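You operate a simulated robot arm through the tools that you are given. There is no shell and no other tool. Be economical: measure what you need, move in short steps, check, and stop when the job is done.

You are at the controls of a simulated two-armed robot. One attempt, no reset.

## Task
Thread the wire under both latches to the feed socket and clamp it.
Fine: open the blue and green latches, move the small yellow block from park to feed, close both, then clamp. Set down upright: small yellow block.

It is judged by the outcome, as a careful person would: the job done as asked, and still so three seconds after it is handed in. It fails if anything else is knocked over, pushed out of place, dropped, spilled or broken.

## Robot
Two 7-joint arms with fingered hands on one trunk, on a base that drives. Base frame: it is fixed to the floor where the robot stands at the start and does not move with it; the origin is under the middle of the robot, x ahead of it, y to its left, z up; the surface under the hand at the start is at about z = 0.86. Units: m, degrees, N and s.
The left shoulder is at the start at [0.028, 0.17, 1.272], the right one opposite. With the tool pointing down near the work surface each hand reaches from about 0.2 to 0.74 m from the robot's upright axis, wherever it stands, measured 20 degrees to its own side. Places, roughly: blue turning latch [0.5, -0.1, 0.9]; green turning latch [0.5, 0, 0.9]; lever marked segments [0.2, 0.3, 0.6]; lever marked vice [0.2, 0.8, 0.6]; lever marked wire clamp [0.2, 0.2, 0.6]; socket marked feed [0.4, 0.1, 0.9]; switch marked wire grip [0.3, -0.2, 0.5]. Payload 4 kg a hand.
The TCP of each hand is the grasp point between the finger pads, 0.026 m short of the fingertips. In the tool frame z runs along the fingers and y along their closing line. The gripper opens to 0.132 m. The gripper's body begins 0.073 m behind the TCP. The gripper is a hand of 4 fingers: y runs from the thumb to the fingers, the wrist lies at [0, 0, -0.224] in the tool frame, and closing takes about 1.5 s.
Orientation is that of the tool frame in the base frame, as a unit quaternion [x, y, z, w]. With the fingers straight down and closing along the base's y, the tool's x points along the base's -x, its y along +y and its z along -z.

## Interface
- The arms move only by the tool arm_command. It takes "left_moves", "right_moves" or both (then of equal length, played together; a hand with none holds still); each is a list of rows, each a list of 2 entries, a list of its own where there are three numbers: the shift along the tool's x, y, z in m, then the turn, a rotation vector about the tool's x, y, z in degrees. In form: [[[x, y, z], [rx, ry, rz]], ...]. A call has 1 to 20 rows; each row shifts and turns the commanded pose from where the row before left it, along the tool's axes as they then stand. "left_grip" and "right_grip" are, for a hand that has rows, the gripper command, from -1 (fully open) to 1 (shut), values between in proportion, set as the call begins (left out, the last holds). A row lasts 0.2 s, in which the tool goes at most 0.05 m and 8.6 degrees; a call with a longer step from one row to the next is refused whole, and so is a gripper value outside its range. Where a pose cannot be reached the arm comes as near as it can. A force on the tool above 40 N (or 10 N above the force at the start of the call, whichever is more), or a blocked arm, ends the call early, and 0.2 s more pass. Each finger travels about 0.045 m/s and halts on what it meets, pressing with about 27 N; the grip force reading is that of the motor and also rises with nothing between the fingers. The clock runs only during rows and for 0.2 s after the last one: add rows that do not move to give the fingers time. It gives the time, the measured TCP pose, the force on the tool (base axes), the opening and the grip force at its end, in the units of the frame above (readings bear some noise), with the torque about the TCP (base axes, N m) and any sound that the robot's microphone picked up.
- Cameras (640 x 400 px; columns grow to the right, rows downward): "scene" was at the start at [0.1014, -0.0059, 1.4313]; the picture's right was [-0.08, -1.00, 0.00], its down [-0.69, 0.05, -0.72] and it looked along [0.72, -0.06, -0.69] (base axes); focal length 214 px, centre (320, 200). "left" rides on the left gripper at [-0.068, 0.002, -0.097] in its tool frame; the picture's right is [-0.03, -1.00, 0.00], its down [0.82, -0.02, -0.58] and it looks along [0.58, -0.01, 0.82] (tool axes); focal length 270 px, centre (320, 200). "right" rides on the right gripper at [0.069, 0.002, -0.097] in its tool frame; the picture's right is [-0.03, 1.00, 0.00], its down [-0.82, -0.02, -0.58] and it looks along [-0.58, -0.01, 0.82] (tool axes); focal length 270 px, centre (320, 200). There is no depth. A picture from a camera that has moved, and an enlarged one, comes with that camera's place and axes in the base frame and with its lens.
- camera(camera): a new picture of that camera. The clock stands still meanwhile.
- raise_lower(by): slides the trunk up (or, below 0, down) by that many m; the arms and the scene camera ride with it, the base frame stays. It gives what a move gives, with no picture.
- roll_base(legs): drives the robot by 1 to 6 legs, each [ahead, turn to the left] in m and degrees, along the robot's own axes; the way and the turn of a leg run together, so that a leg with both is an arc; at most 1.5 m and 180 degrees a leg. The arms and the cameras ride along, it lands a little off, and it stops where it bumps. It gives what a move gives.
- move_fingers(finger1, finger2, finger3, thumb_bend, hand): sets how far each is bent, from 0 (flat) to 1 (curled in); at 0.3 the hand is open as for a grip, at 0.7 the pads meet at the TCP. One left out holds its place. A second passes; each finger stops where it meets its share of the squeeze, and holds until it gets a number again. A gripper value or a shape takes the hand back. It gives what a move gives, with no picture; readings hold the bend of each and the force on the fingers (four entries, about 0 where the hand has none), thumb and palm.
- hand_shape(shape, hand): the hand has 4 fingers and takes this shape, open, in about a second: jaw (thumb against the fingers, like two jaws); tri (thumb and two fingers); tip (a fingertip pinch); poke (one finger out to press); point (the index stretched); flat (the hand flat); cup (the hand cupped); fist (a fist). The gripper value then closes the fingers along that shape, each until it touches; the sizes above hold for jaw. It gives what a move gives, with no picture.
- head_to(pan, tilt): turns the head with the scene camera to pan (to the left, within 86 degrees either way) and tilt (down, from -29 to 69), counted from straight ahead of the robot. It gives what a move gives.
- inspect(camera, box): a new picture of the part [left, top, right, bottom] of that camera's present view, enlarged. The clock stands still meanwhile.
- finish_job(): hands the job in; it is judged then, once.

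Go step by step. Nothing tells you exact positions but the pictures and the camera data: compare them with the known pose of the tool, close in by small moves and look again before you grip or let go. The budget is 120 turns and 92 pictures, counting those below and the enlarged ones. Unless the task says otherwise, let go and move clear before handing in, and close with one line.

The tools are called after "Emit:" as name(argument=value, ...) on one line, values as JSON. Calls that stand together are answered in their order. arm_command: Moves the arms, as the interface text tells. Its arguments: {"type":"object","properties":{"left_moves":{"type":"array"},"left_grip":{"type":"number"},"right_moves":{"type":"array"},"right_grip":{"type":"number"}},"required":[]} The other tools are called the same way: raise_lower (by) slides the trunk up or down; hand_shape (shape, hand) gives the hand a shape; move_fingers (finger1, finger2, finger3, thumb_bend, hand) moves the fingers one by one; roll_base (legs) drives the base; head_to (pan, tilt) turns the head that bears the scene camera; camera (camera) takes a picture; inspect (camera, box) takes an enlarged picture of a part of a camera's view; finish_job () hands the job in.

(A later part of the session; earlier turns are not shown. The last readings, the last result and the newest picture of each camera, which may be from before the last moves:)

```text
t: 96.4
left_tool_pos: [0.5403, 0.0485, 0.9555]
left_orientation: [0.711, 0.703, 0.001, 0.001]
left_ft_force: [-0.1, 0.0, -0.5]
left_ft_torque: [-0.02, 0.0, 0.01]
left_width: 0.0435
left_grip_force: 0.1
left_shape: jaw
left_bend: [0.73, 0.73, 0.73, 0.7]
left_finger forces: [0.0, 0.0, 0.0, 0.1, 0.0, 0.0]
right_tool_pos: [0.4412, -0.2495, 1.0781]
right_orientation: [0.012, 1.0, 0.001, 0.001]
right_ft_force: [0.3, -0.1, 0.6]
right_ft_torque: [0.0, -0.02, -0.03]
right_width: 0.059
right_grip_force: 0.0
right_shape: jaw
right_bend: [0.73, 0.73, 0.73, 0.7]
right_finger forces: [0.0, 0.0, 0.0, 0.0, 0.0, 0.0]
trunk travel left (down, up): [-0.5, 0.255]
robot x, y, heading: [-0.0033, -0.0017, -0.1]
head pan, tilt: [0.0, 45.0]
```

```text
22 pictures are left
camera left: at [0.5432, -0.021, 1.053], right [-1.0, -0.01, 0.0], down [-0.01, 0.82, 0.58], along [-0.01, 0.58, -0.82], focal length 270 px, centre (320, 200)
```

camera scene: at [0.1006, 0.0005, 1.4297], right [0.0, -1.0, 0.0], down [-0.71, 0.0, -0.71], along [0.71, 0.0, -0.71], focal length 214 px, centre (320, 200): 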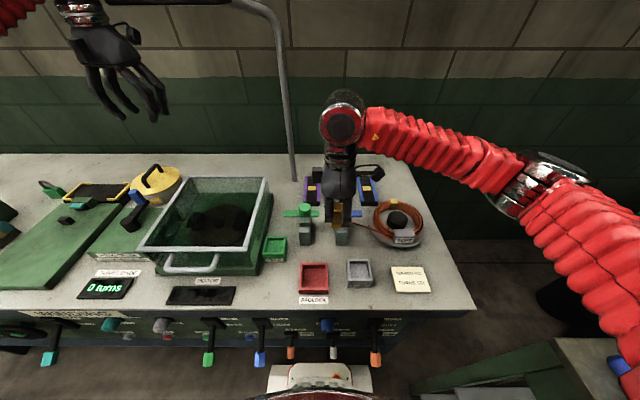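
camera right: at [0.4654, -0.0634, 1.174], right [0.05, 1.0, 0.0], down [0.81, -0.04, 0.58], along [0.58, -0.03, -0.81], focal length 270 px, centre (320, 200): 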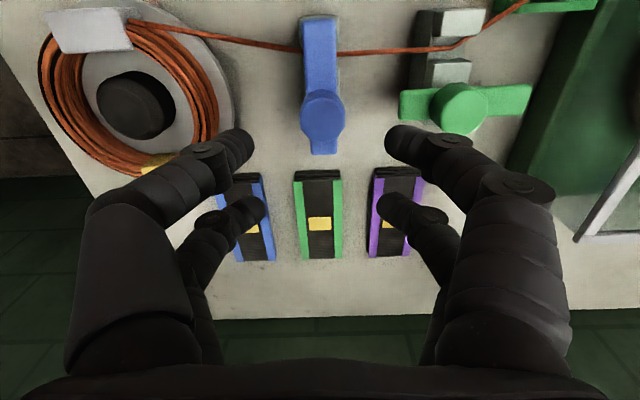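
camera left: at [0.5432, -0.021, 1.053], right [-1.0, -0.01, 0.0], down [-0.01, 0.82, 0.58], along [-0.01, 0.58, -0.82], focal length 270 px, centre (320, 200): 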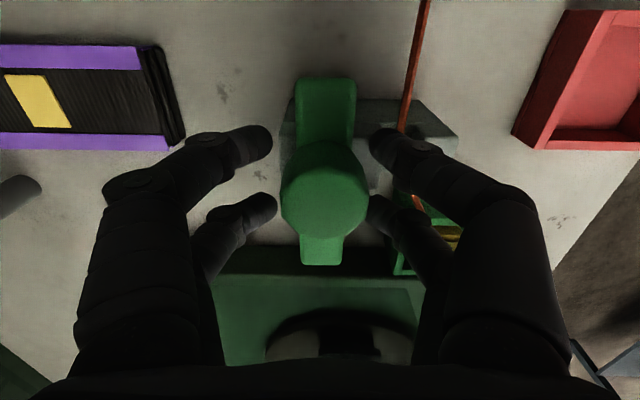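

Centred. Grip and twist.

Emit:
arm_command(left_moves=[[[0, 0, 0], [0, 0, 0]], [[0, 0, 0], [0, 0, 0]], [[0, 0, 0], [0, 0, 0]], [[0, 0, 0], [0, 0, 0]], [[0, 0, 0], [0, 0, 0]], [[0, 0, 0], [0, 0, -7]], [[0, 0, 0], [0, 0, -7]], [[0, 0, 0], [0, 0, -7]], [[0, 0, 0], [0, 0, -7]], [[0, 0, 0], [0, 0, -7]], [[0, 0, 0], [0, 0, -7]], [[0, 0, 0], [0, 0, -7]], [[0, 0, 0], [0, 0, -7]], [[0, 0, 0], [0, 0, -7]], [[0, 0, 0], [0, 0, -7]], [[0, 0, 0], [0, 0, -7]], [[0, 0, 0], [0, 0, -7]], [[0, 0, 0], [0, 0, -7]]], left_grip=1.0)

Emit:
camera(camera="left")

```text
t: 100.2
left_tool_pos: [0.538, 0.0469, 0.9576]
left_orientation: [-0.003, 1.0, 0.0, 0.0]
left_ft_force: [-21.3, -1.9, -21.6]
left_ft_torque: [0.0, 0.35, -0.19]
left_width: 0.0208
left_grip_force: 27.4
left_shape: jaw
left_bend: [0.72, 0.72, 0.73, 0.7]
left_finger forces: [22.6, 24.6, 23.4, 0.0, 25.7, 0.1]
right_tool_pos: [0.4387, -0.2501, 1.0784]
right_orientation: [0.011, 1.0, 0.001, 0.002]
right_ft_force: [0.0, -0.1, 0.5]
right_ft_torque: [0.01, -0.02, 0.02]
right_width: 0.059
right_grip_force: 0.1
right_shape: jaw
right_bend: [0.73, 0.73, 0.73, 0.7]
right_finger forces: [0.1, 0.1, 0.0, 0.0, 0.0, 0.1]
trunk travel left (down, up): [-0.5, 0.255]
robot x, y, heading: [0.0009, -0.0028, 0.0]
head pan, tilt: [0.0, 45.0]
```

```text
21 pictures are left
camera left: at [0.6079, 0.0488, 1.0535], right [0.03, -1.0, 0.0], down [-0.81, -0.03, 0.58], along [-0.58, -0.02, -0.82], focal length 270 px, centre (320, 200)
```

left: 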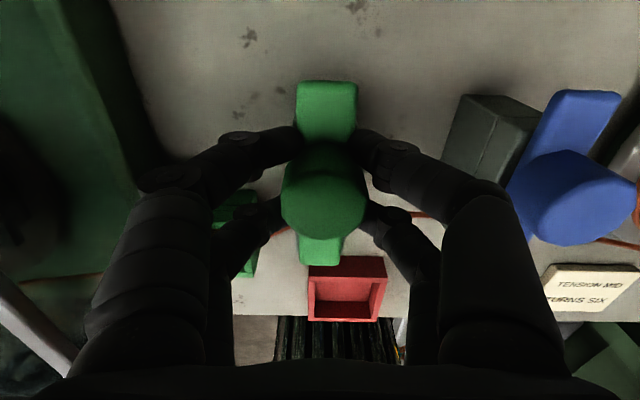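

The bar is nearly closed; two more small turns to feel the stop, then release and rise.

Emit:
arm_command(left_moves=[[[0, 0, 0], [0, 0, -6]], [[0, 0, 0], [0, 0, -6]], [[0, 0, 0], [0, 0, -6]]])

Emit:
arm_command(left_moves=[[[0, 0, 0], [0, 0, 0]], [[0, 0, 0], [0, 0, 0]], [[0, 0, 0], [0, 0, 0]], [[0, 0, 0], [0, 0, 0]], [[0, 0, 0], [0, 0, 0]], [[0, 0, -0.03], [0, 0, 0]], [[0, 0, -0.045], [0, 0, 0]], [[0, 0, -0.045], [0, 0, 0]], [[0, 0, -0.045], [0, 0, 8]], [[0, 0, -0.045], [0, 0, 7]], [[0, 0.045, 0], [0, 0, 0]], [[0, 0.045, 0], [0, 0, 0]], [[0, 0.045, 0], [0, 0, 0]], [[0, 0.045, 0], [0, 0, 0]]], left_grip=0.1)

Emit:
inspect(camera="scene", box=[220, 170, 440, 310])

```text
t: 101.0
left_tool_pos: [0.5382, 0.0464, 0.9578]
left_orientation: [-0.157, 0.988, 0.0, 0.001]
left_ft_force: [-17.7, -4.1, -18.0]
left_ft_torque: [-0.05, 0.33, -2.99]
left_width: 0.0199
left_grip_force: 26.9
left_shape: jaw
left_bend: [0.72, 0.71, 0.73, 0.7]
left_finger forces: [49.7, 40.4, 64.1, 0.0, 39.0, 0.0]
right_tool_pos: [0.4406, -0.2499, 1.0789]
right_orientation: [0.012, 1.0, 0.001, 0.003]
right_ft_force: [1.0, 0.5, 0.4]
right_ft_torque: [0.02, 0.01, 0.02]
right_width: 0.0589
right_grip_force: 0.0
right_shape: jaw
right_bend: [0.73, 0.73, 0.73, 0.7]
right_finger forces: [0.0, 0.0, 0.0, 0.0, 0.0, 0.0]
trunk travel left (down, up): [-0.5, 0.255]
robot x, y, heading: [0.0014, 0.0024, -0.1]
head pan, tilt: [0.0, 45.0]
```

```text
t: 104.0
left_tool_pos: [0.5297, 0.2287, 1.1633]
left_orientation: [-0.029, 1.0, 0.0, 0.001]
left_ft_force: [-0.1, -0.5, -0.1]
left_ft_torque: [-0.02, 0.01, 0.0]
left_width: 0.0591
left_grip_force: 0.0
left_shape: jaw
left_bend: [0.73, 0.73, 0.73, 0.7]
left_finger forces: [0.1, 0.1, 0.0, 0.1, 0.0, 0.0]
right_tool_pos: [0.4409, -0.2485, 1.0788]
right_orientation: [0.011, 1.0, 0.001, 0.002]
right_ft_force: [-0.1, 0.1, 0.4]
right_ft_torque: [-0.04, -0.04, -0.01]
right_width: 0.0587
right_grip_force: 0.0
right_shape: jaw
right_bend: [0.73, 0.73, 0.73, 0.7]
right_finger forces: [0.0, 0.0, 0.1, 0.0, 0.1, 0.0]
trunk travel left (down, up): [-0.5, 0.255]
robot x, y, heading: [-0.0037, 0.0023, -0.1]
head pan, tilt: [0.0, 45.0]
```

```text
2.86 times, centred on (330, 240) of scene
camera zoom: at [0.1002, 0.0012, 1.4298], right [0.0, -1.0, 0.0], down [-0.71, 0.0, -0.71], along [0.71, 0.0, -0.71], focal length 613 px, centre (291, 86)
```

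zoom: 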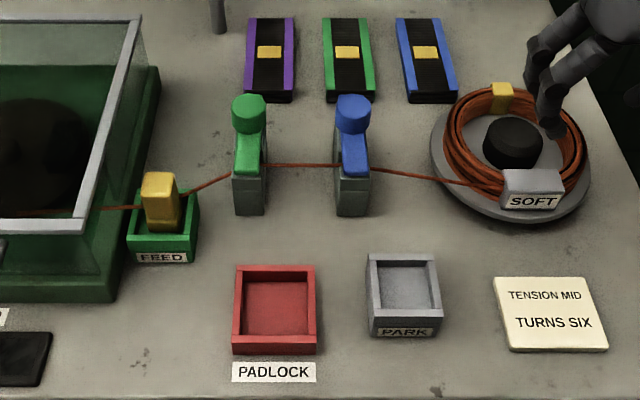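

Both latches are closed over the wire. Next is the clamp lever on the front panel; I back the robot off to read the labels.

Emit:
roll_base(legs=[[-0.35, 0]])

Emit:
head_to(pan=15, tilt=50)

Emit:
camera(camera="scene")

```text
t: 106.3
left_tool_pos: [0.1718, 0.2283, 1.1641]
left_orientation: [-0.03, 1.0, -0.001, 0.001]
left_ft_force: [0.2, 0.3, 0.6]
left_ft_torque: [-0.02, -0.02, -0.02]
left_width: 0.0591
left_grip_force: 0.1
left_shape: jaw
left_bend: [0.73, 0.73, 0.73, 0.7]
left_finger forces: [0.1, 0.0, 0.0, 0.0, 0.0, 0.0]
right_tool_pos: [0.084, -0.2486, 1.0802]
right_orientation: [0.01, 1.0, 0.0, 0.003]
right_ft_force: [-0.6, 0.6, -0.1]
right_ft_torque: [-0.02, -0.03, 0.0]
right_width: 0.0591
right_grip_force: 0.0
right_shape: jaw
right_bend: [0.73, 0.73, 0.73, 0.7]
right_finger forces: [0.1, 0.0, 0.1, 0.0, 0.1, 0.0]
trunk travel left (down, up): [-0.5, 0.255]
robot x, y, heading: [-0.3614, -0.0002, -0.0]
head pan, tilt: [0.0, 45.0]
```

```text
t: 107.1
left_tool_pos: [0.1734, 0.2286, 1.1638]
left_orientation: [-0.03, 1.0, 0.0, 0.001]
left_ft_force: [1.0, 0.6, -0.6]
left_ft_torque: [0.0, -0.03, 0.02]
left_width: 0.059
left_grip_force: 0.1
left_shape: jaw
left_bend: [0.73, 0.73, 0.73, 0.7]
left_finger forces: [0.0, 0.0, 0.1, 0.0, 0.0, 0.0]
right_tool_pos: [0.0839, -0.249, 1.0793]
right_orientation: [0.01, 1.0, 0.001, 0.001]
right_ft_force: [-0.6, 0.0, 0.1]
right_ft_torque: [0.0, -0.01, 0.0]
right_width: 0.0588
right_grip_force: 0.0
right_shape: jaw
right_bend: [0.73, 0.73, 0.73, 0.7]
right_finger forces: [0.0, 0.1, 0.0, 0.0, 0.1, 0.0]
trunk travel left (down, up): [-0.5, 0.255]
robot x, y, heading: [-0.3558, -0.0009, 0.1]
head pan, tilt: [15.0, 50.0]
```

```text
19 pictures are left
camera scene: at [-0.2639, 0.0203, 1.4229], right [0.26, -0.97, 0.0], down [-0.74, -0.2, -0.64], along [0.62, 0.17, -0.77], focal length 214 px, centre (320, 200)
```

scene: 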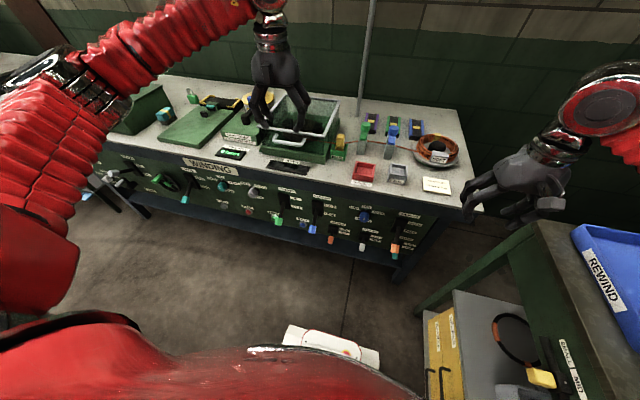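

Emit:
inspect(camera="scene", box=[250, 180, 350, 245])

```text
6.15 times, centred on (300, 212) of scene
camera zoom: at [-0.2639, 0.0203, 1.4229], right [0.26, -0.97, 0.0], down [-0.74, -0.2, -0.64], along [0.62, 0.17, -0.77], focal length 1320 px, centre (443, 123)
```

zoom: 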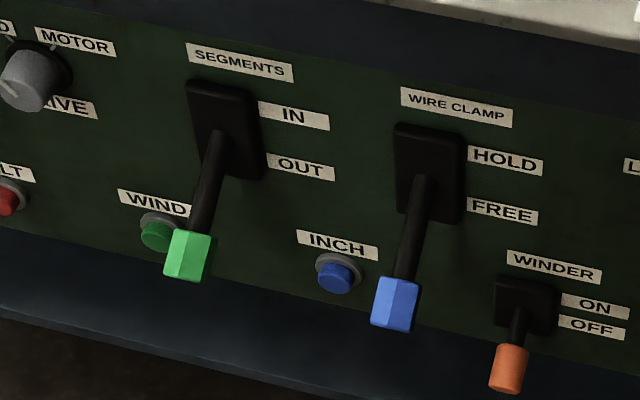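

The blue lever is the wire clamp (HOLD up, FREE down), handle end at about (0.227, 0.19, 0.595), pivot near (0.313, 0.19, 0.65), now down. I raise the right hand for clearance, turn the left hand to point forward, and lower the trunk a bit.

Emit:
arm_command(left_moves=[[[0, 0, 0], [0, -8.2, 0]], [[0, 0, 0], [0, -8.2, 0]], [[0, 0, 0], [0, -8.2, 0]], [[0, 0, 0], [0, -8.2, 0]], [[0, 0, 0], [0, -8.2, 0]], [[0, 0, 0], [0, -8.2, 0]], [[0, 0, 0], [0, -8.2, 0]], [[0, 0, 0], [0, -8.2, 0]], [[0, 0, 0], [0, -8.2, 0]], [[0, 0, 0], [0, -8.2, 0]], [[0, 0, 0], [0, -8, 0]]], right_moves=[[[0, 0, -0.04], [0, 0, 0]], [[0, 0, -0.04], [0, 0, 0]], [[0, 0, -0.04], [0, 0, 0]], [[0, 0, -0.04], [0, 0, 0]], [[0, 0, -0.04], [0, 0, 0]], [[0, 0, 0], [0, 0, 0]], [[0, 0, 0], [0, 0, 0]], [[0, 0, 0], [0, 0, 0]], [[0, 0, 0], [0, 0, 0]], [[0, 0, 0], [0, 0, 0]], [[0, 0, 0], [0, 0, 0]]])

Emit:
raise_lower(by=-0.2)

Emit:
camera(camera="scene")

```text
t: 109.5
left_tool_pos: [0.1724, 0.2293, 1.164]
left_orientation: [-0.025, 0.827, 0.016, 0.562]
left_ft_force: [0.2, -0.5, 0.3]
left_ft_torque: [0.01, 0.02, 0.03]
left_width: 0.0594
left_grip_force: 0.0
left_shape: jaw
left_bend: [0.73, 0.73, 0.73, 0.7]
left_finger forces: [0.0, 0.1, 0.0, 0.0, 0.0, 0.0]
left hand out of reach, approached as far as the arm can: row 9, 10, 11
right_tool_pos: [0.0812, -0.2469, 1.2793]
right_orientation: [0.011, 1.0, 0.001, 0.003]
right_ft_force: [-0.2, -0.8, -0.1]
right_ft_torque: [0.0, 0.0, 0.0]
right_width: 0.0589
right_grip_force: 0.0
right_shape: jaw
right_bend: [0.73, 0.73, 0.73, 0.7]
right_finger forces: [0.1, 0.0, 0.0, 0.0, 0.1, 0.0]
trunk travel left (down, up): [-0.5, 0.255]
robot x, y, heading: [-0.3568, 0.0011, 0.1]
head pan, tilt: [15.0, 50.0]
```

```text
t: 111.6
left_tool_pos: [0.1758, 0.2291, 0.956]
left_orientation: [-0.025, 0.832, 0.017, 0.555]
left_ft_force: [0.8, -0.3, -0.1]
left_ft_torque: [-0.03, 0.01, 0.03]
left_width: 0.0588
left_grip_force: 0.2
left_shape: jaw
left_bend: [0.73, 0.73, 0.73, 0.7]
left_finger forces: [0.1, 0.0, 0.0, 0.0, 0.1, 0.1]
right_tool_pos: [0.0823, -0.2488, 1.0796]
right_orientation: [0.011, 1.0, 0.001, 0.002]
right_ft_force: [0.5, 0.1, 0.0]
right_ft_torque: [0.01, -0.01, -0.02]
right_width: 0.059
right_grip_force: 0.1
right_shape: jaw
right_bend: [0.73, 0.73, 0.73, 0.7]
right_finger forces: [0.0, 0.1, 0.0, 0.1, 0.1, 0.0]
trunk travel left (down, up): [-0.3, 0.455]
robot x, y, heading: [-0.3565, 0.0011, 0.1]
head pan, tilt: [15.0, 50.0]
```

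```text
17 pictures are left
camera scene: at [-0.2188, 0.0205, 1.2206], right [0.26, -0.97, 0.0], down [-0.74, -0.2, -0.64], along [0.62, 0.17, -0.77], focal length 214 px, centre (320, 200)
```

scene: 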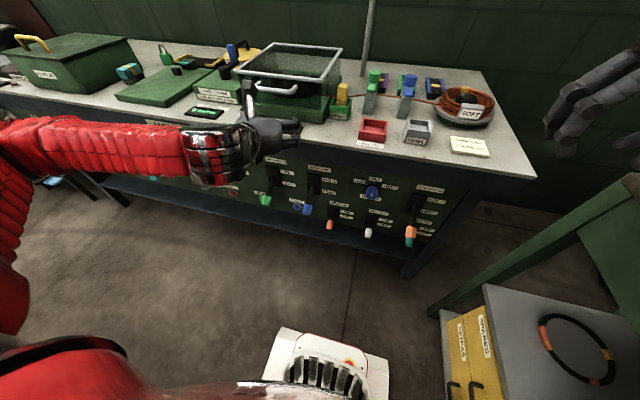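

The left hand points forward and about 22° down. I move it down in steps in front of the panel and watch the readings.

Emit:
arm_command(left_moves=[[[0.04, -0.007, 0], [0, 0, 0]], [[0.04, -0.007, 0], [0, 0, 0]], [[0.04, -0.007, 0], [0, 0, 0]], [[0.03, -0.007, -0.03], [0, 0, 0]]], left_grip=0.2)

```text
t: 112.8
left_tool_pos: [0.163, 0.1619, 0.9306]
left_orientation: [-0.032, 0.837, -0.066, 0.542]
left_ft_force: [-0.7, 0.2, 0.2]
left_ft_torque: [0.0, -0.02, 0.0]
left_width: 0.0527
left_grip_force: 0.0
left_shape: jaw
left_bend: [0.73, 0.73, 0.73, 0.7]
left_finger forces: [0.0, 0.1, 0.0, 0.0, 0.0, 0.0]
left hand out of reach, approached as far as the arm can: row 1, 2, 3, 4
right_tool_pos: [0.0814, -0.2473, 1.0808]
right_orientation: [0.01, 1.0, 0.0, 0.002]
right_ft_force: [0.0, 0.1, 0.3]
right_ft_torque: [-0.05, -0.01, 0.01]
right_width: 0.059
right_grip_force: 0.1
right_shape: jaw
right_bend: [0.73, 0.73, 0.73, 0.7]
right_finger forces: [0.1, 0.1, 0.1, 0.1, 0.0, 0.0]
trunk travel left (down, up): [-0.3, 0.455]
robot x, y, heading: [-0.3582, -0.0014, 0.1]
head pan, tilt: [15.0, 50.0]
stopped in row 4 (left hand): the arm was blocked; the commanded pose is now the measured one
```

The wrist is at a limit; I ease the pitch to about 45° down and try descending again.

Emit:
arm_command(left_moves=[[[0, 0, 0], [0, 8, 0]], [[0, 0, 0], [0, 8, 0]], [[0, 0, 0], [0, 8, 0]], [[0, 0, 0], [0, 0, 0]]])

Emit:
arm_command(left_moves=[[[0.025, 0, 0.025], [0, 0, 0]], [[0.025, 0, 0.025], [0, 0, 0]], [[0.025, 0, 0.025], [0, 0, 0]]])

Emit:
camera(camera="scene")

```text
t: 113.8
left_tool_pos: [0.164, 0.1613, 0.9298]
left_orientation: [-0.019, 0.932, -0.07, 0.355]
left_ft_force: [-0.5, -0.8, 0.2]
left_ft_torque: [0.0, -0.01, -0.02]
left_width: 0.0529
left_grip_force: 0.0
left_shape: jaw
left_bend: [0.73, 0.73, 0.73, 0.7]
left_finger forces: [0.0, 0.0, 0.0, 0.0, 0.0, 0.0]
right_tool_pos: [0.083, -0.2499, 1.0797]
right_orientation: [0.012, 1.0, 0.001, 0.002]
right_ft_force: [0.9, 0.6, 0.8]
right_ft_torque: [0.05, 0.01, 0.01]
right_width: 0.0592
right_grip_force: 0.0
right_shape: jaw
right_bend: [0.73, 0.73, 0.73, 0.7]
right_finger forces: [0.0, 0.0, 0.1, 0.0, 0.0, 0.1]
trunk travel left (down, up): [-0.3, 0.455]
robot x, y, heading: [-0.356, 0.0009, -0.0]
head pan, tilt: [15.0, 50.0]
```

```text
t: 114.6
left_tool_pos: [0.1559, 0.1459, 0.8257]
left_orientation: [-0.019, 0.932, -0.07, 0.354]
left_ft_force: [0.7, 0.1, 0.0]
left_ft_torque: [-0.01, -0.01, -0.02]
left_width: 0.0531
left_grip_force: 0.0
left_shape: jaw
left_bend: [0.73, 0.73, 0.73, 0.7]
left_finger forces: [0.0, 0.0, 0.0, 0.1, 0.0, 0.0]
right_tool_pos: [0.0819, -0.2501, 1.0798]
right_orientation: [0.012, 1.0, 0.001, 0.001]
right_ft_force: [0.3, 0.2, 0.2]
right_ft_torque: [0.0, 0.01, 0.0]
right_width: 0.0589
right_grip_force: 0.0
right_shape: jaw
right_bend: [0.73, 0.73, 0.73, 0.7]
right_finger forces: [0.1, 0.1, 0.0, 0.1, 0.1, 0.0]
trunk travel left (down, up): [-0.3, 0.455]
robot x, y, heading: [-0.3541, -0.0025, 0.3]
head pan, tilt: [15.0, 50.0]
```

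```text
16 pictures are left
camera scene: at [-0.218, 0.0205, 1.2204], right [0.26, -0.97, 0.0], down [-0.74, -0.2, -0.64], along [0.62, 0.17, -0.77], focal length 214 px, centre (320, 200)
```

scene: 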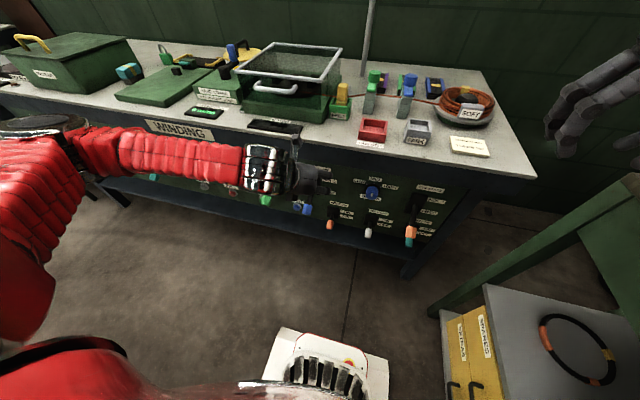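

That works: the hand now points about 48° down and forward, nearly perpendicular to the lever. I go to a point 0.1 m short of the handle and look.

Emit:
arm_command(left_moves=[[[0.0237, 0.019, 0.0282], [0, 0, 0]], [[0.0237, 0.019, 0.0282], [0, 0, 0]], [[0.0237, 0.019, 0.0282], [0, 0, 0]], [[0.0237, 0.019, 0.0282], [0, 0, 0]], [[0, 0, 0], [0, 0, 0]]])

Emit:
camera(camera="left")

```text
t: 115.8
left_tool_pos: [0.1624, 0.2017, 0.6891]
left_orientation: [-0.018, 0.933, -0.072, 0.352]
left_ft_force: [-0.6, 0.3, 0.2]
left_ft_torque: [-0.01, 0.0, -0.01]
left_width: 0.053
left_grip_force: 0.0
left_shape: jaw
left_bend: [0.73, 0.73, 0.73, 0.7]
left_finger forces: [0.1, 0.1, 0.0, 0.0, 0.0, 0.0]
left hand out of reach, approached as far as the arm can: row 4
right_tool_pos: [0.0828, -0.249, 1.0798]
right_orientation: [0.012, 1.0, 0.001, 0.002]
right_ft_force: [0.3, -0.1, 0.2]
right_ft_torque: [-0.02, 0.02, -0.01]
right_width: 0.059
right_grip_force: 0.1
right_shape: jaw
right_bend: [0.73, 0.73, 0.73, 0.7]
right_finger forces: [0.0, 0.0, 0.0, 0.0, 0.0, 0.0]
trunk travel left (down, up): [-0.3, 0.455]
robot x, y, heading: [-0.3559, 0.0017, 0.2]
head pan, tilt: [15.0, 50.0]
```

```text
15 pictures are left
camera left: at [0.1522, 0.2209, 0.8044], right [0.0, -0.99, 0.16], down [-0.99, -0.02, -0.1], along [0.1, -0.16, -0.98], focal length 270 px, centre (320, 200)
```

left: 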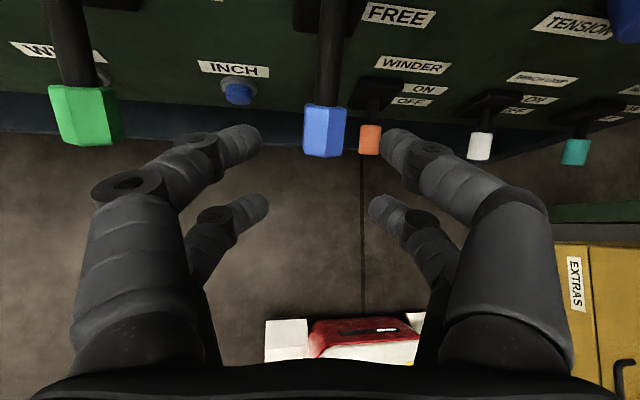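

The blue handle is straight ahead. The arm is at its lower reach, so I lower the trunk 6 cm.

Emit:
raise_lower(by=-0.06)

Emit:
arm_command(left_moves=[[[0, 0, 0], [0, 0, 0]]])

```text
t: 116.8
left_tool_pos: [0.1595, 0.2015, 0.617]
left_orientation: [-0.02, 0.939, -0.07, 0.336]
left_ft_force: [-1.0, -0.3, 0.7]
left_ft_torque: [0.0, 0.02, 0.02]
left_width: 0.053
left_grip_force: 0.0
left_shape: jaw
left_bend: [0.73, 0.73, 0.73, 0.7]
left_finger forces: [0.0, 0.1, 0.0, 0.1, 0.0, 0.1]
right_tool_pos: [0.0813, -0.2493, 1.0213]
right_orientation: [0.011, 1.0, 0.001, 0.002]
right_ft_force: [-0.4, 0.1, 0.1]
right_ft_torque: [-0.01, 0.0, -0.02]
right_width: 0.0589
right_grip_force: 0.0
right_shape: jaw
right_bend: [0.73, 0.73, 0.73, 0.7]
right_finger forces: [0.0, 0.0, 0.0, 0.1, 0.0, 0.0]
trunk travel left (down, up): [-0.24, 0.515]
robot x, y, heading: [-0.3576, -0.0033, 0.1]
head pan, tilt: [15.0, 50.0]
```

```text
t: 117.2
left_tool_pos: [0.1592, 0.2013, 0.6174]
left_orientation: [-0.02, 0.939, -0.071, 0.335]
left_ft_force: [0.0, 0.4, -0.4]
left_ft_torque: [0.01, -0.02, 0.0]
left_width: 0.053
left_grip_force: 0.0
left_shape: jaw
left_bend: [0.73, 0.73, 0.73, 0.7]
left_finger forces: [0.0, 0.0, 0.1, 0.0, 0.0, 0.0]
right_tool_pos: [0.0818, -0.2495, 1.0201]
right_orientation: [0.011, 1.0, 0.001, 0.002]
right_ft_force: [0.0, 0.0, -0.1]
right_ft_torque: [-0.01, 0.0, 0.01]
right_width: 0.0589
right_grip_force: 0.1
right_shape: jaw
right_bend: [0.73, 0.73, 0.73, 0.7]
right_finger forces: [0.1, 0.0, 0.0, 0.0, 0.0, 0.0]
trunk travel left (down, up): [-0.24, 0.515]
robot x, y, heading: [-0.3559, -0.0001, 0.2]
head pan, tilt: [15.0, 50.0]
```

Now I slide forward so that the fingers straddle the handle.

Emit:
arm_command(left_moves=[[[-0.015, -0.004, 0.018], [0, 0, 0]], [[-0.015, -0.004, 0.018], [0, 0, 0]], [[-0.014, -0.003, 0.018], [0, 0, 0]], [[0, 0, 0], [0, 0, 0]]])

Emit:
camera(camera="left")

```text
t: 118.2
left_tool_pos: [0.2264, 0.1891, 0.6041]
left_orientation: [-0.02, 0.939, -0.07, 0.336]
left_ft_force: [-0.5, 0.0, 0.4]
left_ft_torque: [0.01, 0.02, 0.04]
left_width: 0.053
left_grip_force: 0.0
left_shape: jaw
left_bend: [0.73, 0.73, 0.73, 0.7]
left_finger forces: [0.0, 0.0, 0.1, 0.1, 0.0, 0.0]
right_tool_pos: [0.0832, -0.2497, 1.0194]
right_orientation: [0.011, 1.0, 0.001, 0.002]
right_ft_force: [0.2, -0.5, -0.9]
right_ft_torque: [-0.03, -0.05, -0.01]
right_width: 0.0589
right_grip_force: 0.0
right_shape: jaw
right_bend: [0.73, 0.73, 0.73, 0.7]
right_finger forces: [0.0, 0.1, 0.0, 0.0, 0.0, 0.1]
trunk travel left (down, up): [-0.24, 0.515]
robot x, y, heading: [-0.3571, -0.0002, 0.4]
head pan, tilt: [15.0, 50.0]
```

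```text
14 pictures are left
camera left: at [0.2209, 0.2074, 0.7215], right [0.01, -0.99, 0.16], down [-1.0, -0.02, -0.07], along [0.07, -0.16, -0.98], focal length 270 px, centre (320, 200)
```

left: 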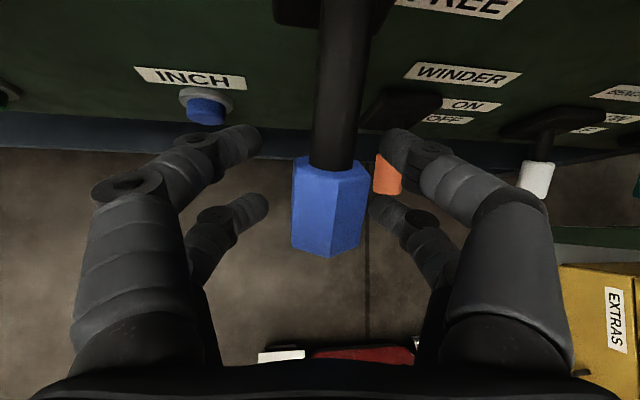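

The handle is right between the pads. I grip it and lift along the lever's arc.

Emit:
arm_command(left_moves=[[[0, 0, 0], [0, 0, 0]], [[0, 0, 0], [0, 0, 0]], [[0, 0, 0], [0, 0, 0]], [[0, 0, 0], [0, 0, 0]], [[0, 0, 0], [0, 0, 0]]], left_grip=0.9)

Emit:
arm_command(left_moves=[[[-0.0036, -0.0016, -0.0112], [0, 0, 0]], [[-0.0037, -0.0017, -0.0112], [0, 0, 0]], [[-0.0063, -0.0017, -0.0099], [0, 0, 0]], [[-0.0063, -0.0017, -0.0099], [0, 0, 0]], [[-0.0085, -0.0017, -0.0081], [0, 0, 0]], [[-0.0085, -0.0017, -0.0081], [0, 0, 0]], [[-0.0102, -0.0015, -0.0058], [0, 0, 0]], [[-0.0102, -0.0015, -0.0058], [0, 0, 0]]])

Emit:
camera(camera="left")

Emit:
inspect(camera="scene", box=[240, 90, 400, 240])

```text
t: 119.4
left_tool_pos: [0.2274, 0.1875, 0.6065]
left_orientation: [-0.02, 0.938, -0.071, 0.337]
left_ft_force: [11.7, -7.8, 3.3]
left_ft_torque: [0.13, 0.01, -0.01]
left_width: 0.0049
left_grip_force: 26.8
left_shape: jaw
left_bend: [0.72, 0.71, 0.71, 0.75]
left_finger forces: [21.5, 0.1, 0.1, 0.0, 12.5, 0.0]
right_tool_pos: [0.0819, -0.2515, 1.0189]
right_orientation: [0.011, 1.0, 0.001, 0.002]
right_ft_force: [0.7, -0.2, 0.4]
right_ft_torque: [-0.04, 0.03, -0.01]
right_width: 0.0593
right_grip_force: 0.0
right_shape: jaw
right_bend: [0.73, 0.73, 0.73, 0.7]
right_finger forces: [0.0, 0.0, 0.0, 0.1, 0.1, 0.0]
trunk travel left (down, up): [-0.24, 0.515]
robot x, y, heading: [-0.3602, -0.0012, 0.0]
head pan, tilt: [15.0, 50.0]
```

```text
t: 120.5
left_tool_pos: [0.2184, 0.1863, 0.6488]
left_orientation: [-0.021, 0.939, -0.072, 0.335]
left_ft_force: [26.4, -11.4, -11.7]
left_ft_torque: [-0.01, 1.1, 0.59]
left_width: 0.0033
left_grip_force: 26.8
left_shape: jaw
left_bend: [0.71, 0.71, 0.71, 0.73]
left_finger forces: [32.9, 0.0, 0.0, 0.0, 35.4, 0.0]
right_tool_pos: [0.0846, -0.2495, 1.0191]
right_orientation: [0.011, 1.0, 0.001, 0.001]
right_ft_force: [0.3, 0.5, 0.4]
right_ft_torque: [0.03, 0.01, -0.01]
right_width: 0.059
right_grip_force: 0.1
right_shape: jaw
right_bend: [0.73, 0.73, 0.73, 0.7]
right_finger forces: [0.1, 0.0, 0.0, 0.1, 0.1, 0.0]
trunk travel left (down, up): [-0.24, 0.515]
robot x, y, heading: [-0.361, -0.0009, 0.0]
head pan, tilt: [15.0, 50.0]
stopped in row 5 (left hand): the force on the tool passed its limit at 41 N (the readings are from after the stop); the commanded pose is now the measured one
```

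```text
13 pictures are left
camera left: at [0.2117, 0.2056, 0.7647], right [0.01, -0.99, 0.17], down [-1.0, -0.02, -0.06], along [0.07, -0.16, -0.98], focal length 270 px, centre (320, 200)
```

left: 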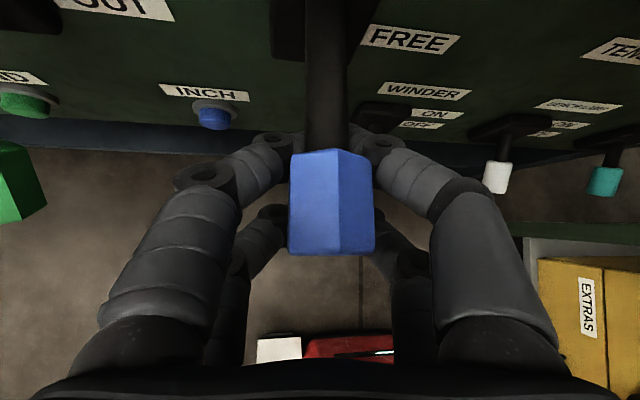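

```text
2.67 times, centred on (320, 165) of scene
camera zoom: at [-0.1923, 0.0199, 1.158], right [0.26, -0.97, 0.0], down [-0.74, -0.2, -0.64], along [0.62, 0.17, -0.77], focal length 572 px, centre (320, 293)
```

zoom: 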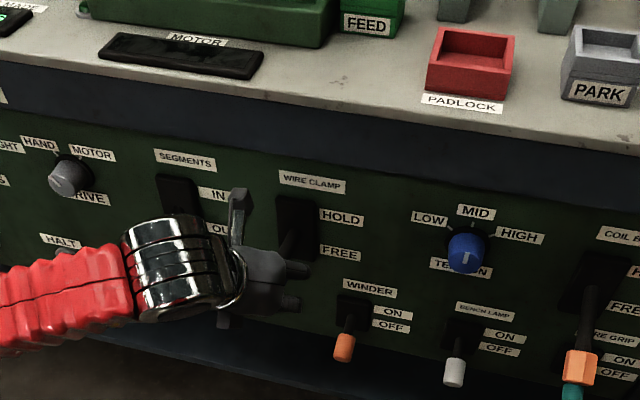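

The handle follows. I relieve the pull toward the panel and continue up the arc.

Emit:
arm_command(left_moves=[[[-0.0106, -0.0017, -0.0067], [0, 0, 0]], [[-0.0099, -0.0017, -0.0073], [0, 0, 0]], [[-0.01, -0.0016, -0.0059], [0, 0, 0]], [[-0.01, -0.0016, -0.0059], [0, 0, 0]], [[-0.0102, -0.0015, -0.0045], [0, 0, 0]], [[-0.0109, -0.0015, -0.0038], [0, 0, 0]]])

Emit:
inspect(camera="scene", box=[280, 90, 380, 200])

```text
t: 121.4
left_tool_pos: [0.2215, 0.1845, 0.6719]
left_orientation: [-0.019, 0.945, -0.069, 0.318]
left_ft_force: [17.0, -8.9, -20.8]
left_ft_torque: [0.2, 0.75, 0.19]
left_width: 0.003
left_grip_force: 26.5
left_shape: jaw
left_bend: [0.71, 0.71, 0.71, 0.73]
left_finger forces: [27.2, 0.0, 0.0, 0.0, 30.4, 0.0]
right_tool_pos: [0.0828, -0.2501, 1.02]
right_orientation: [0.012, 1.0, 0.001, 0.0]
right_ft_force: [0.2, 0.7, 0.2]
right_ft_torque: [0.0, 0.01, 0.02]
right_width: 0.0591
right_grip_force: 0.1
right_shape: jaw
right_bend: [0.73, 0.73, 0.73, 0.7]
right_finger forces: [0.0, 0.1, 0.0, 0.1, 0.0, 0.0]
trunk travel left (down, up): [-0.24, 0.515]
robot x, y, heading: [-0.3593, 0.0032, 0.3]
head pan, tilt: [15.0, 50.0]
stopped in row 4 (left hand): the force on the tool passed its limit at 47 N (the readings are from after the stop); the commanded pose is now the measured one
```

```text
3.64 times, centred on (330, 145) of scene
camera zoom: at [-0.1921, 0.0201, 1.1581], right [0.26, -0.97, 0.0], down [-0.74, -0.2, -0.64], along [0.62, 0.17, -0.77], focal length 780 px, centre (284, 400)
```

zoom: 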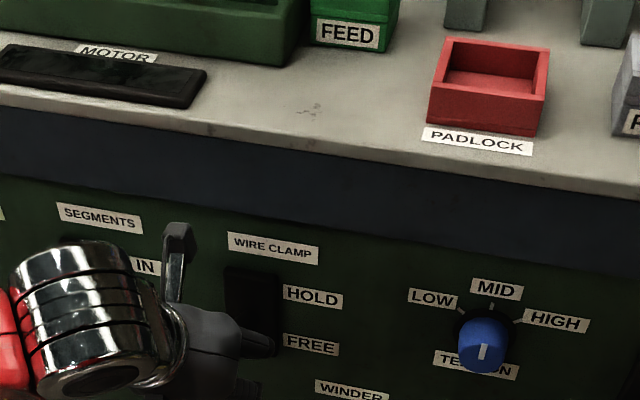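

It is now slightly above horizontal and resisting; I continue up.

Emit:
arm_command(left_moves=[[[-0.0125, -0.0015, -0.0035], [0, 0, 0]], [[-0.0105, -0.0015, -0.005], [0, 0, 0]], [[-0.0105, -0.0015, -0.004], [0, 0, 0]], [[-0.0109, -0.0015, -0.0035], [0, 0, 0]], [[-0.0109, -0.0015, -0.003], [0, 0, 0]]])

Emit:
camera(camera="left")

```text
t: 121.8
left_tool_pos: [0.2203, 0.1846, 0.6721]
left_orientation: [-0.018, 0.95, -0.067, 0.306]
left_ft_force: [17.5, -6.4, -20.1]
left_ft_torque: [0.16, 0.69, 0.17]
left_width: 0.0028
left_grip_force: 27.1
left_shape: jaw
left_bend: [0.71, 0.71, 0.71, 0.73]
left_finger forces: [28.3, 0.0, 0.0, 0.0, 29.5, 0.1]
right_tool_pos: [0.0834, -0.2498, 1.0211]
right_orientation: [0.012, 1.0, 0.001, 0.0]
right_ft_force: [-0.5, 0.1, -0.1]
right_ft_torque: [-0.01, 0.0, -0.02]
right_width: 0.0589
right_grip_force: 0.0
right_shape: jaw
right_bend: [0.73, 0.73, 0.73, 0.7]
right_finger forces: [0.0, 0.1, 0.0, 0.0, 0.0, 0.1]
trunk travel left (down, up): [-0.24, 0.515]
robot x, y, heading: [-0.3591, 0.0009, 0.3]
head pan, tilt: [15.0, 50.0]
stopped in row 2 (left hand): the force on the tool passed its limit at 45 N (the readings are from after the stop); the commanded pose is now the measured one
```

```text
10 pictures are left
camera left: at [0.2212, 0.2019, 0.79], right [0.01, -0.99, 0.15], down [-1.0, -0.01, -0.01], along [0.01, -0.15, -0.99], focal length 270 px, centre (320, 200)
```

left: 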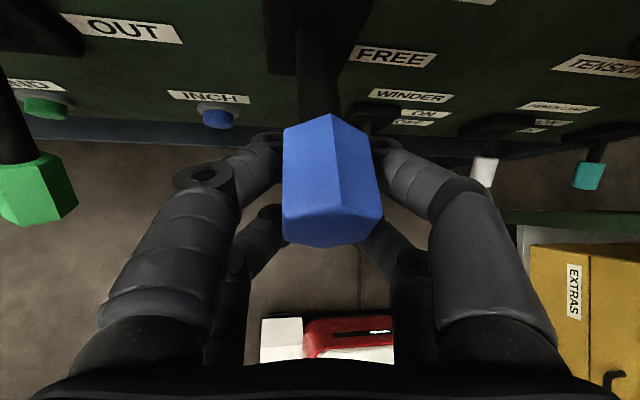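

The load is mostly radial (pulling the lever outward). I ease toward the panel, then push up again.

Emit:
arm_command(left_moves=[[[-0.007, 0, 0.005], [0, 0, 0]], [[-0.008, -0.0014, -0.004], [0, 0, 0]], [[-0.009, -0.0014, -0.0055], [0, 0, 0]], [[-0.009, -0.0014, -0.0055], [0, 0, 0]], [[-0.0095, -0.0014, -0.005], [0, 0, 0]], [[-0.0105, -0.0014, -0.004], [0, 0, 0]]])

```text
t: 122.4
left_tool_pos: [0.2222, 0.1833, 0.6702]
left_orientation: [-0.016, 0.953, -0.067, 0.295]
left_ft_force: [-0.5, 0.6, -8.3]
left_ft_torque: [0.03, 0.31, 0.17]
left_width: 0.0037
left_grip_force: 26.4
left_shape: jaw
left_bend: [0.72, 0.71, 0.71, 0.74]
left_finger forces: [30.1, 0.0, 0.0, 0.0, 5.5, 0.1]
right_tool_pos: [0.0805, -0.2506, 1.0233]
right_orientation: [0.012, 1.0, 0.001, 0.003]
right_ft_force: [-0.1, -0.2, 0.0]
right_ft_torque: [-0.02, -0.03, 0.01]
right_width: 0.0589
right_grip_force: 0.0
right_shape: jaw
right_bend: [0.73, 0.73, 0.73, 0.7]
right_finger forces: [0.1, 0.1, 0.0, 0.1, 0.0, 0.1]
trunk travel left (down, up): [-0.24, 0.515]
robot x, y, heading: [-0.3572, -0.001, -0.0]
head pan, tilt: [15.0, 50.0]
stopped in row 2 (left hand): the force on the tool passed its limit at 45 N (the readings are from after the stop); the commanded pose is now the measured one
```

I check the lever and hand clearance in the scene view.

Emit:
inspect(camera="scene", box=[270, 110, 370, 200])

```text
4.44 times, centred on (320, 155) of scene
camera zoom: at [-0.1951, 0.0204, 1.1588], right [0.26, -0.97, 0.0], down [-0.74, -0.2, -0.64], along [0.62, 0.17, -0.77], focal length 953 px, centre (320, 400)
```

zoom: 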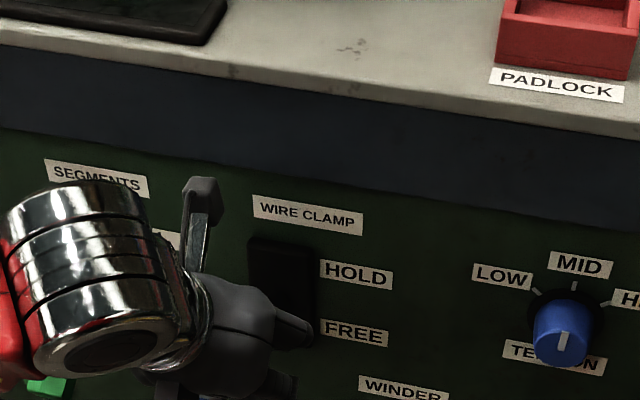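

I open the fingers without moving, to see where the lever stands.

Emit:
arm_command(left_moves=[[[0, 0, 0], [0, 0, 0]], [[0, 0, 0], [0, 0, 0]], [[0, 0, 0], [0, 0, 0]], [[0, 0, 0], [0, 0, 0]], [[0, 0, 0], [0, 0, 0]]], left_grip=0.2)

Emit:
camera(camera="left")

```text
t: 123.6
left_tool_pos: [0.221, 0.1831, 0.6739]
left_orientation: [-0.017, 0.952, -0.066, 0.297]
left_ft_force: [0.4, 0.1, -0.3]
left_ft_torque: [-0.01, 0.04, 0.02]
left_width: 0.0521
left_grip_force: 0.1
left_shape: jaw
left_bend: [0.73, 0.73, 0.73, 0.7]
left_finger forces: [0.0, 0.0, 0.0, 0.1, 0.0, 0.0]
right_tool_pos: [0.0807, -0.2503, 1.0221]
right_orientation: [0.012, 1.0, 0.001, 0.003]
right_ft_force: [-0.3, 0.1, -0.2]
right_ft_torque: [0.0, -0.02, -0.01]
right_width: 0.0589
right_grip_force: 0.1
right_shape: jaw
right_bend: [0.73, 0.73, 0.73, 0.7]
right_finger forces: [0.0, 0.0, 0.0, 0.0, 0.1, 0.0]
trunk travel left (down, up): [-0.24, 0.515]
robot x, y, heading: [-0.3578, -0.0006, 0.5]
head pan, tilt: [15.0, 50.0]
```

```text
8 pictures are left
camera left: at [0.2256, 0.2, 0.7913], right [0.01, -0.99, 0.15], down [-1.0, -0.01, 0.01], along [-0.01, -0.15, -0.99], focal length 270 px, centre (320, 200)
```

left: 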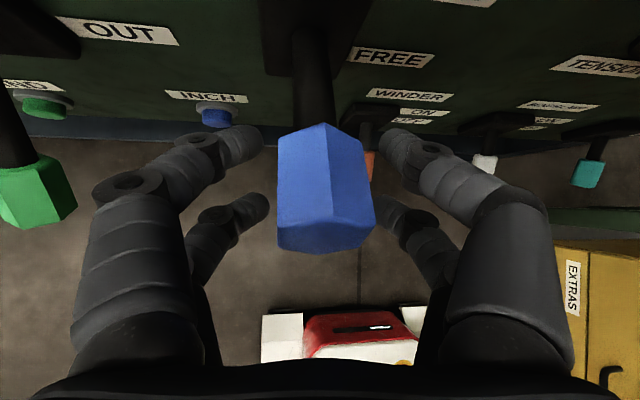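

The lever appears raised to the upper position and stays there. I withdraw the hand along its own axis and look.

Emit:
arm_command(left_moves=[[[0, 0, -0.02], [0, 0, 0]], [[0, 0, -0.03], [0, 0, 0]], [[0.02, 0, -0.04], [0, 0, 0]], [[0.03, 0, -0.03], [0, 0, 0]], [[0.03, 0.01, -0.03], [0, 0, 0]], [[0.03, 0.02, -0.02], [0, 0, 0]]])

Emit:
inspect(camera="scene", box=[250, 100, 390, 220])

```text
t: 125.0
left_tool_pos: [0.0968, 0.2203, 0.7286]
left_orientation: [-0.015, 0.952, -0.067, 0.297]
left_ft_force: [0.9, -0.1, 1.0]
left_ft_torque: [-0.01, -0.01, 0.02]
left_width: 0.0526
left_grip_force: 0.0
left_shape: jaw
left_bend: [0.73, 0.73, 0.73, 0.7]
left_finger forces: [0.0, 0.1, 0.0, 0.0, 0.0, 0.1]
left hand out of reach, approached as far as the arm can: row 5, 6
right_tool_pos: [0.0809, -0.2513, 1.023]
right_orientation: [0.012, 1.0, 0.001, 0.003]
right_ft_force: [0.0, -1.0, -0.2]
right_ft_torque: [0.01, -0.01, -0.03]
right_width: 0.0589
right_grip_force: 0.1
right_shape: jaw
right_bend: [0.73, 0.73, 0.73, 0.7]
right_finger forces: [0.1, 0.0, 0.0, 0.0, 0.1, 0.0]
trunk travel left (down, up): [-0.24, 0.515]
robot x, y, heading: [-0.3593, -0.0022, -0.1]
head pan, tilt: [15.0, 50.0]
```

```text
3.33 times, centred on (320, 160) of scene
camera zoom: at [-0.196, 0.0204, 1.1587], right [0.26, -0.97, 0.0], down [-0.74, -0.2, -0.64], along [0.62, 0.17, -0.77], focal length 715 px, centre (320, 333)
```

zoom: 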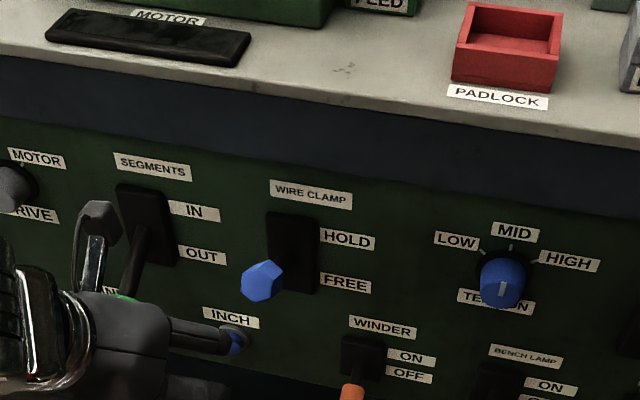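

The lever end is now up at z≈0.692, about 26° above level. To make sure it is fully at the HOLD stop, I regrip it and press up along the tangent.

Emit:
arm_command(left_moves=[[[-0.0313, -0.0072, 0.0144], [0, 0, 0]], [[-0.0313, -0.0072, 0.0144], [0, 0, 0]], [[-0.0313, -0.0072, 0.0144], [0, 0, 0]], [[-0.0313, -0.0072, 0.0144], [0, 0, 0]], [[0, 0, 0], [0, 0, 0]]])

```text
t: 126.2
left_tool_pos: [0.2319, 0.1909, 0.7547]
left_orientation: [-0.015, 0.952, -0.067, 0.298]
left_ft_force: [0.4, -0.1, 0.4]
left_ft_torque: [-0.03, -0.01, 0.02]
left_width: 0.0524
left_grip_force: 0.1
left_shape: jaw
left_bend: [0.73, 0.73, 0.73, 0.7]
left_finger forces: [0.0, 0.0, 0.0, 0.1, 0.0, 0.0]
right_tool_pos: [0.0799, -0.2493, 1.0218]
right_orientation: [0.013, 1.0, 0.001, 0.003]
right_ft_force: [0.5, 0.1, -0.1]
right_ft_torque: [0.0, -0.01, -0.04]
right_width: 0.0589
right_grip_force: 0.0
right_shape: jaw
right_bend: [0.73, 0.73, 0.73, 0.7]
right_finger forces: [0.0, 0.1, 0.0, 0.0, 0.1, 0.0]
trunk travel left (down, up): [-0.24, 0.515]
robot x, y, heading: [-0.3587, -0.0009, -0.1]
head pan, tilt: [15.0, 50.0]
```

I am right above the handle; I go straight down over it, grip, and press upward.

Emit:
arm_command(left_moves=[[[0.0137, 0.002, 0.0168], [0, 0, 0]], [[0.0137, 0.002, 0.0168], [0, 0, 0]], [[0.0137, 0.002, 0.0168], [0, 0, 0]], [[0, 0, 0], [0, 0, 0]]])

Emit:
camera(camera="left")

```text
t: 127.2
left_tool_pos: [0.2288, 0.1864, 0.6879]
left_orientation: [-0.016, 0.952, -0.066, 0.297]
left_ft_force: [-0.3, -0.5, -0.2]
left_ft_torque: [-0.03, 0.0, 0.01]
left_width: 0.0526
left_grip_force: 0.1
left_shape: jaw
left_bend: [0.73, 0.73, 0.73, 0.7]
left_finger forces: [0.0, 0.0, 0.0, 0.0, 0.1, 0.1]
right_tool_pos: [0.0808, -0.2494, 1.0216]
right_orientation: [0.013, 1.0, 0.001, 0.002]
right_ft_force: [0.8, 0.3, 0.8]
right_ft_torque: [-0.01, 0.02, -0.01]
right_width: 0.0591
right_grip_force: 0.1
right_shape: jaw
right_bend: [0.73, 0.73, 0.73, 0.7]
right_finger forces: [0.1, 0.1, 0.1, 0.0, 0.1, 0.0]
trunk travel left (down, up): [-0.24, 0.515]
robot x, y, heading: [-0.3593, -0.0015, 0.0]
head pan, tilt: [15.0, 50.0]
```

```text
6 pictures are left
camera left: at [0.232, 0.2036, 0.8064], right [0.01, -0.99, 0.15], down [-1.0, -0.01, 0.01], along [-0.01, -0.15, -0.99], focal length 270 px, centre (320, 200)
```

left: 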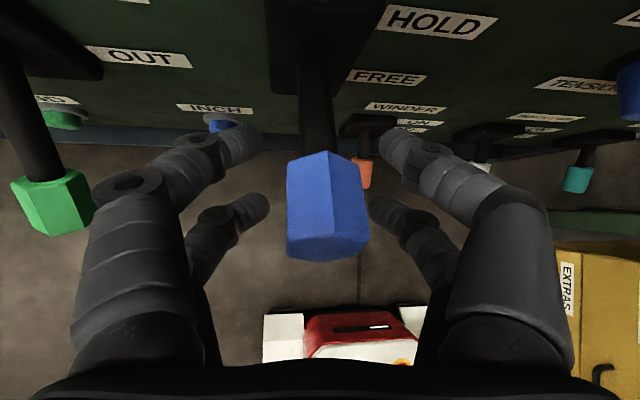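

The handle is at the TCP. Grip and press up.

Emit:
arm_command(left_moves=[[[0, 0, 0], [0, 0, 0]], [[0, 0, 0], [0, 0, 0]], [[0, 0, 0], [0, 0, 0]], [[0, 0, 0], [0, 0, 0]], [[0, 0, 0], [0, 0, 0]], [[-0.0066, -0.001, -0.0035], [0, 0, 0]], [[-0.0066, -0.001, -0.0035], [0, 0, 0]], [[-0.0066, -0.001, -0.0035], [0, 0, 0]], [[-0.0066, -0.001, -0.0035], [0, 0, 0]], [[-0.0066, -0.001, -0.0035], [0, 0, 0]]], left_grip=0.9)

```text
t: 129.0
left_tool_pos: [0.2338, 0.1868, 0.697]
left_orientation: [-0.017, 0.957, -0.061, 0.284]
left_ft_force: [9.2, 0.1, -16.1]
left_ft_torque: [0.17, -0.41, 0.23]
left_width: 0.0002
left_grip_force: 27.6
left_shape: jaw
left_bend: [0.72, 0.6, 0.59, 0.74]
left_finger forces: [0.0, 0.0, 0.3, 0.1, 0.0, 0.0]
right_tool_pos: [0.0824, -0.2498, 1.0221]
right_orientation: [0.011, 1.0, 0.001, 0.002]
right_ft_force: [0.1, 0.8, 0.1]
right_ft_torque: [-0.02, 0.0, 0.01]
right_width: 0.0589
right_grip_force: 0.1
right_shape: jaw
right_bend: [0.73, 0.73, 0.73, 0.7]
right_finger forces: [0.0, 0.0, 0.1, 0.1, 0.1, 0.0]
trunk travel left (down, up): [-0.24, 0.515]
robot x, y, heading: [-0.361, -0.0035, 0.5]
head pan, tilt: [15.0, 50.0]
stopped in row 9 (left hand): the force on the tool passed its limit at 44 N (the readings are from after the stop); the commanded pose is now the measured one
```

The lever does not move further at 44 N, so it is at its upper stop (HOLD). I release, withdraw and check.

Emit:
arm_command(left_moves=[[[0, 0, 0], [0, 0, 0]], [[0, 0, 0], [0, 0, 0]], [[0, 0, 0], [0, 0, 0]], [[0, 0, 0], [0, 0, 0]], [[0, 0, 0], [0, 0, 0]], [[0, 0, 0], [0, 0, 0]], [[0, 0, -0.03], [0, 0, 0]], [[0, 0, -0.04], [0, 0, 0]], [[0, 0, -0.045], [0, 0, 0]], [[0, 0, -0.045], [0, 0, 0]], [[0, 0.02, -0.03], [0, 0, 0]]], left_grip=0.1)

Emit:
raise_lower(by=0.2)

Emit:
camera(camera="scene")

```text
t: 131.4
left_tool_pos: [0.1285, 0.2282, 0.8578]
left_orientation: [-0.015, 0.956, -0.064, 0.287]
left_ft_force: [-0.2, -0.1, 0.3]
left_ft_torque: [0.0, -0.01, -0.02]
left_width: 0.0592
left_grip_force: 0.0
left_shape: jaw
left_bend: [0.73, 0.73, 0.73, 0.7]
left_finger forces: [0.0, 0.1, 0.0, 0.1, 0.0, 0.0]
right_tool_pos: [0.0796, -0.2492, 1.0232]
right_orientation: [0.012, 1.0, 0.0, 0.003]
right_ft_force: [0.0, 0.2, 0.9]
right_ft_torque: [-0.02, 0.01, -0.04]
right_width: 0.0592
right_grip_force: 0.1
right_shape: jaw
right_bend: [0.73, 0.73, 0.73, 0.7]
right_finger forces: [0.0, 0.0, 0.0, 0.0, 0.1, 0.0]
trunk travel left (down, up): [-0.24, 0.515]
robot x, y, heading: [-0.3607, 0.0002, 0.2]
head pan, tilt: [15.0, 50.0]
```

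```text
t: 133.6
left_tool_pos: [0.1297, 0.2288, 1.0532]
left_orientation: [-0.016, 0.956, -0.063, 0.287]
left_ft_force: [0.1, 0.2, -0.6]
left_ft_torque: [-0.02, -0.01, -0.02]
left_width: 0.0591
left_grip_force: 0.1
left_shape: jaw
left_bend: [0.73, 0.73, 0.73, 0.7]
left_finger forces: [0.0, 0.1, 0.1, 0.0, 0.1, 0.1]
right_tool_pos: [0.0814, -0.25, 1.2214]
right_orientation: [0.012, 1.0, 0.001, 0.002]
right_ft_force: [0.3, 0.1, -0.4]
right_ft_torque: [0.01, -0.02, 0.02]
right_width: 0.0589
right_grip_force: 0.0
right_shape: jaw
right_bend: [0.73, 0.73, 0.73, 0.7]
right_finger forces: [0.0, 0.0, 0.0, 0.0, 0.1, 0.0]
trunk travel left (down, up): [-0.44, 0.315]
robot x, y, heading: [-0.3574, 0.0007, -0.1]
head pan, tilt: [15.0, 50.0]
```

```text
5 pictures are left
camera scene: at [-0.2553, 0.0202, 1.3623], right [0.26, -0.97, 0.0], down [-0.74, -0.2, -0.64], along [0.62, 0.17, -0.77], focal length 214 px, centre (320, 200)
```

scene: 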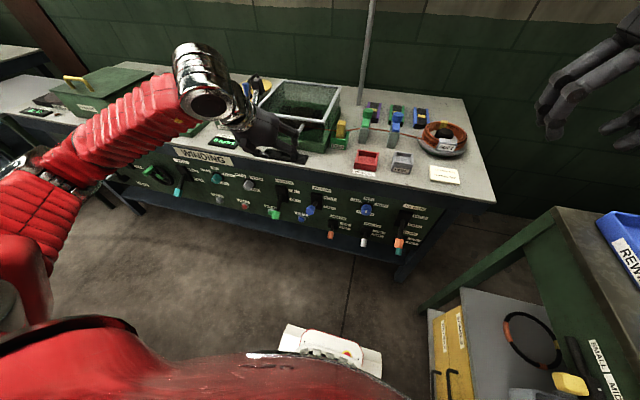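

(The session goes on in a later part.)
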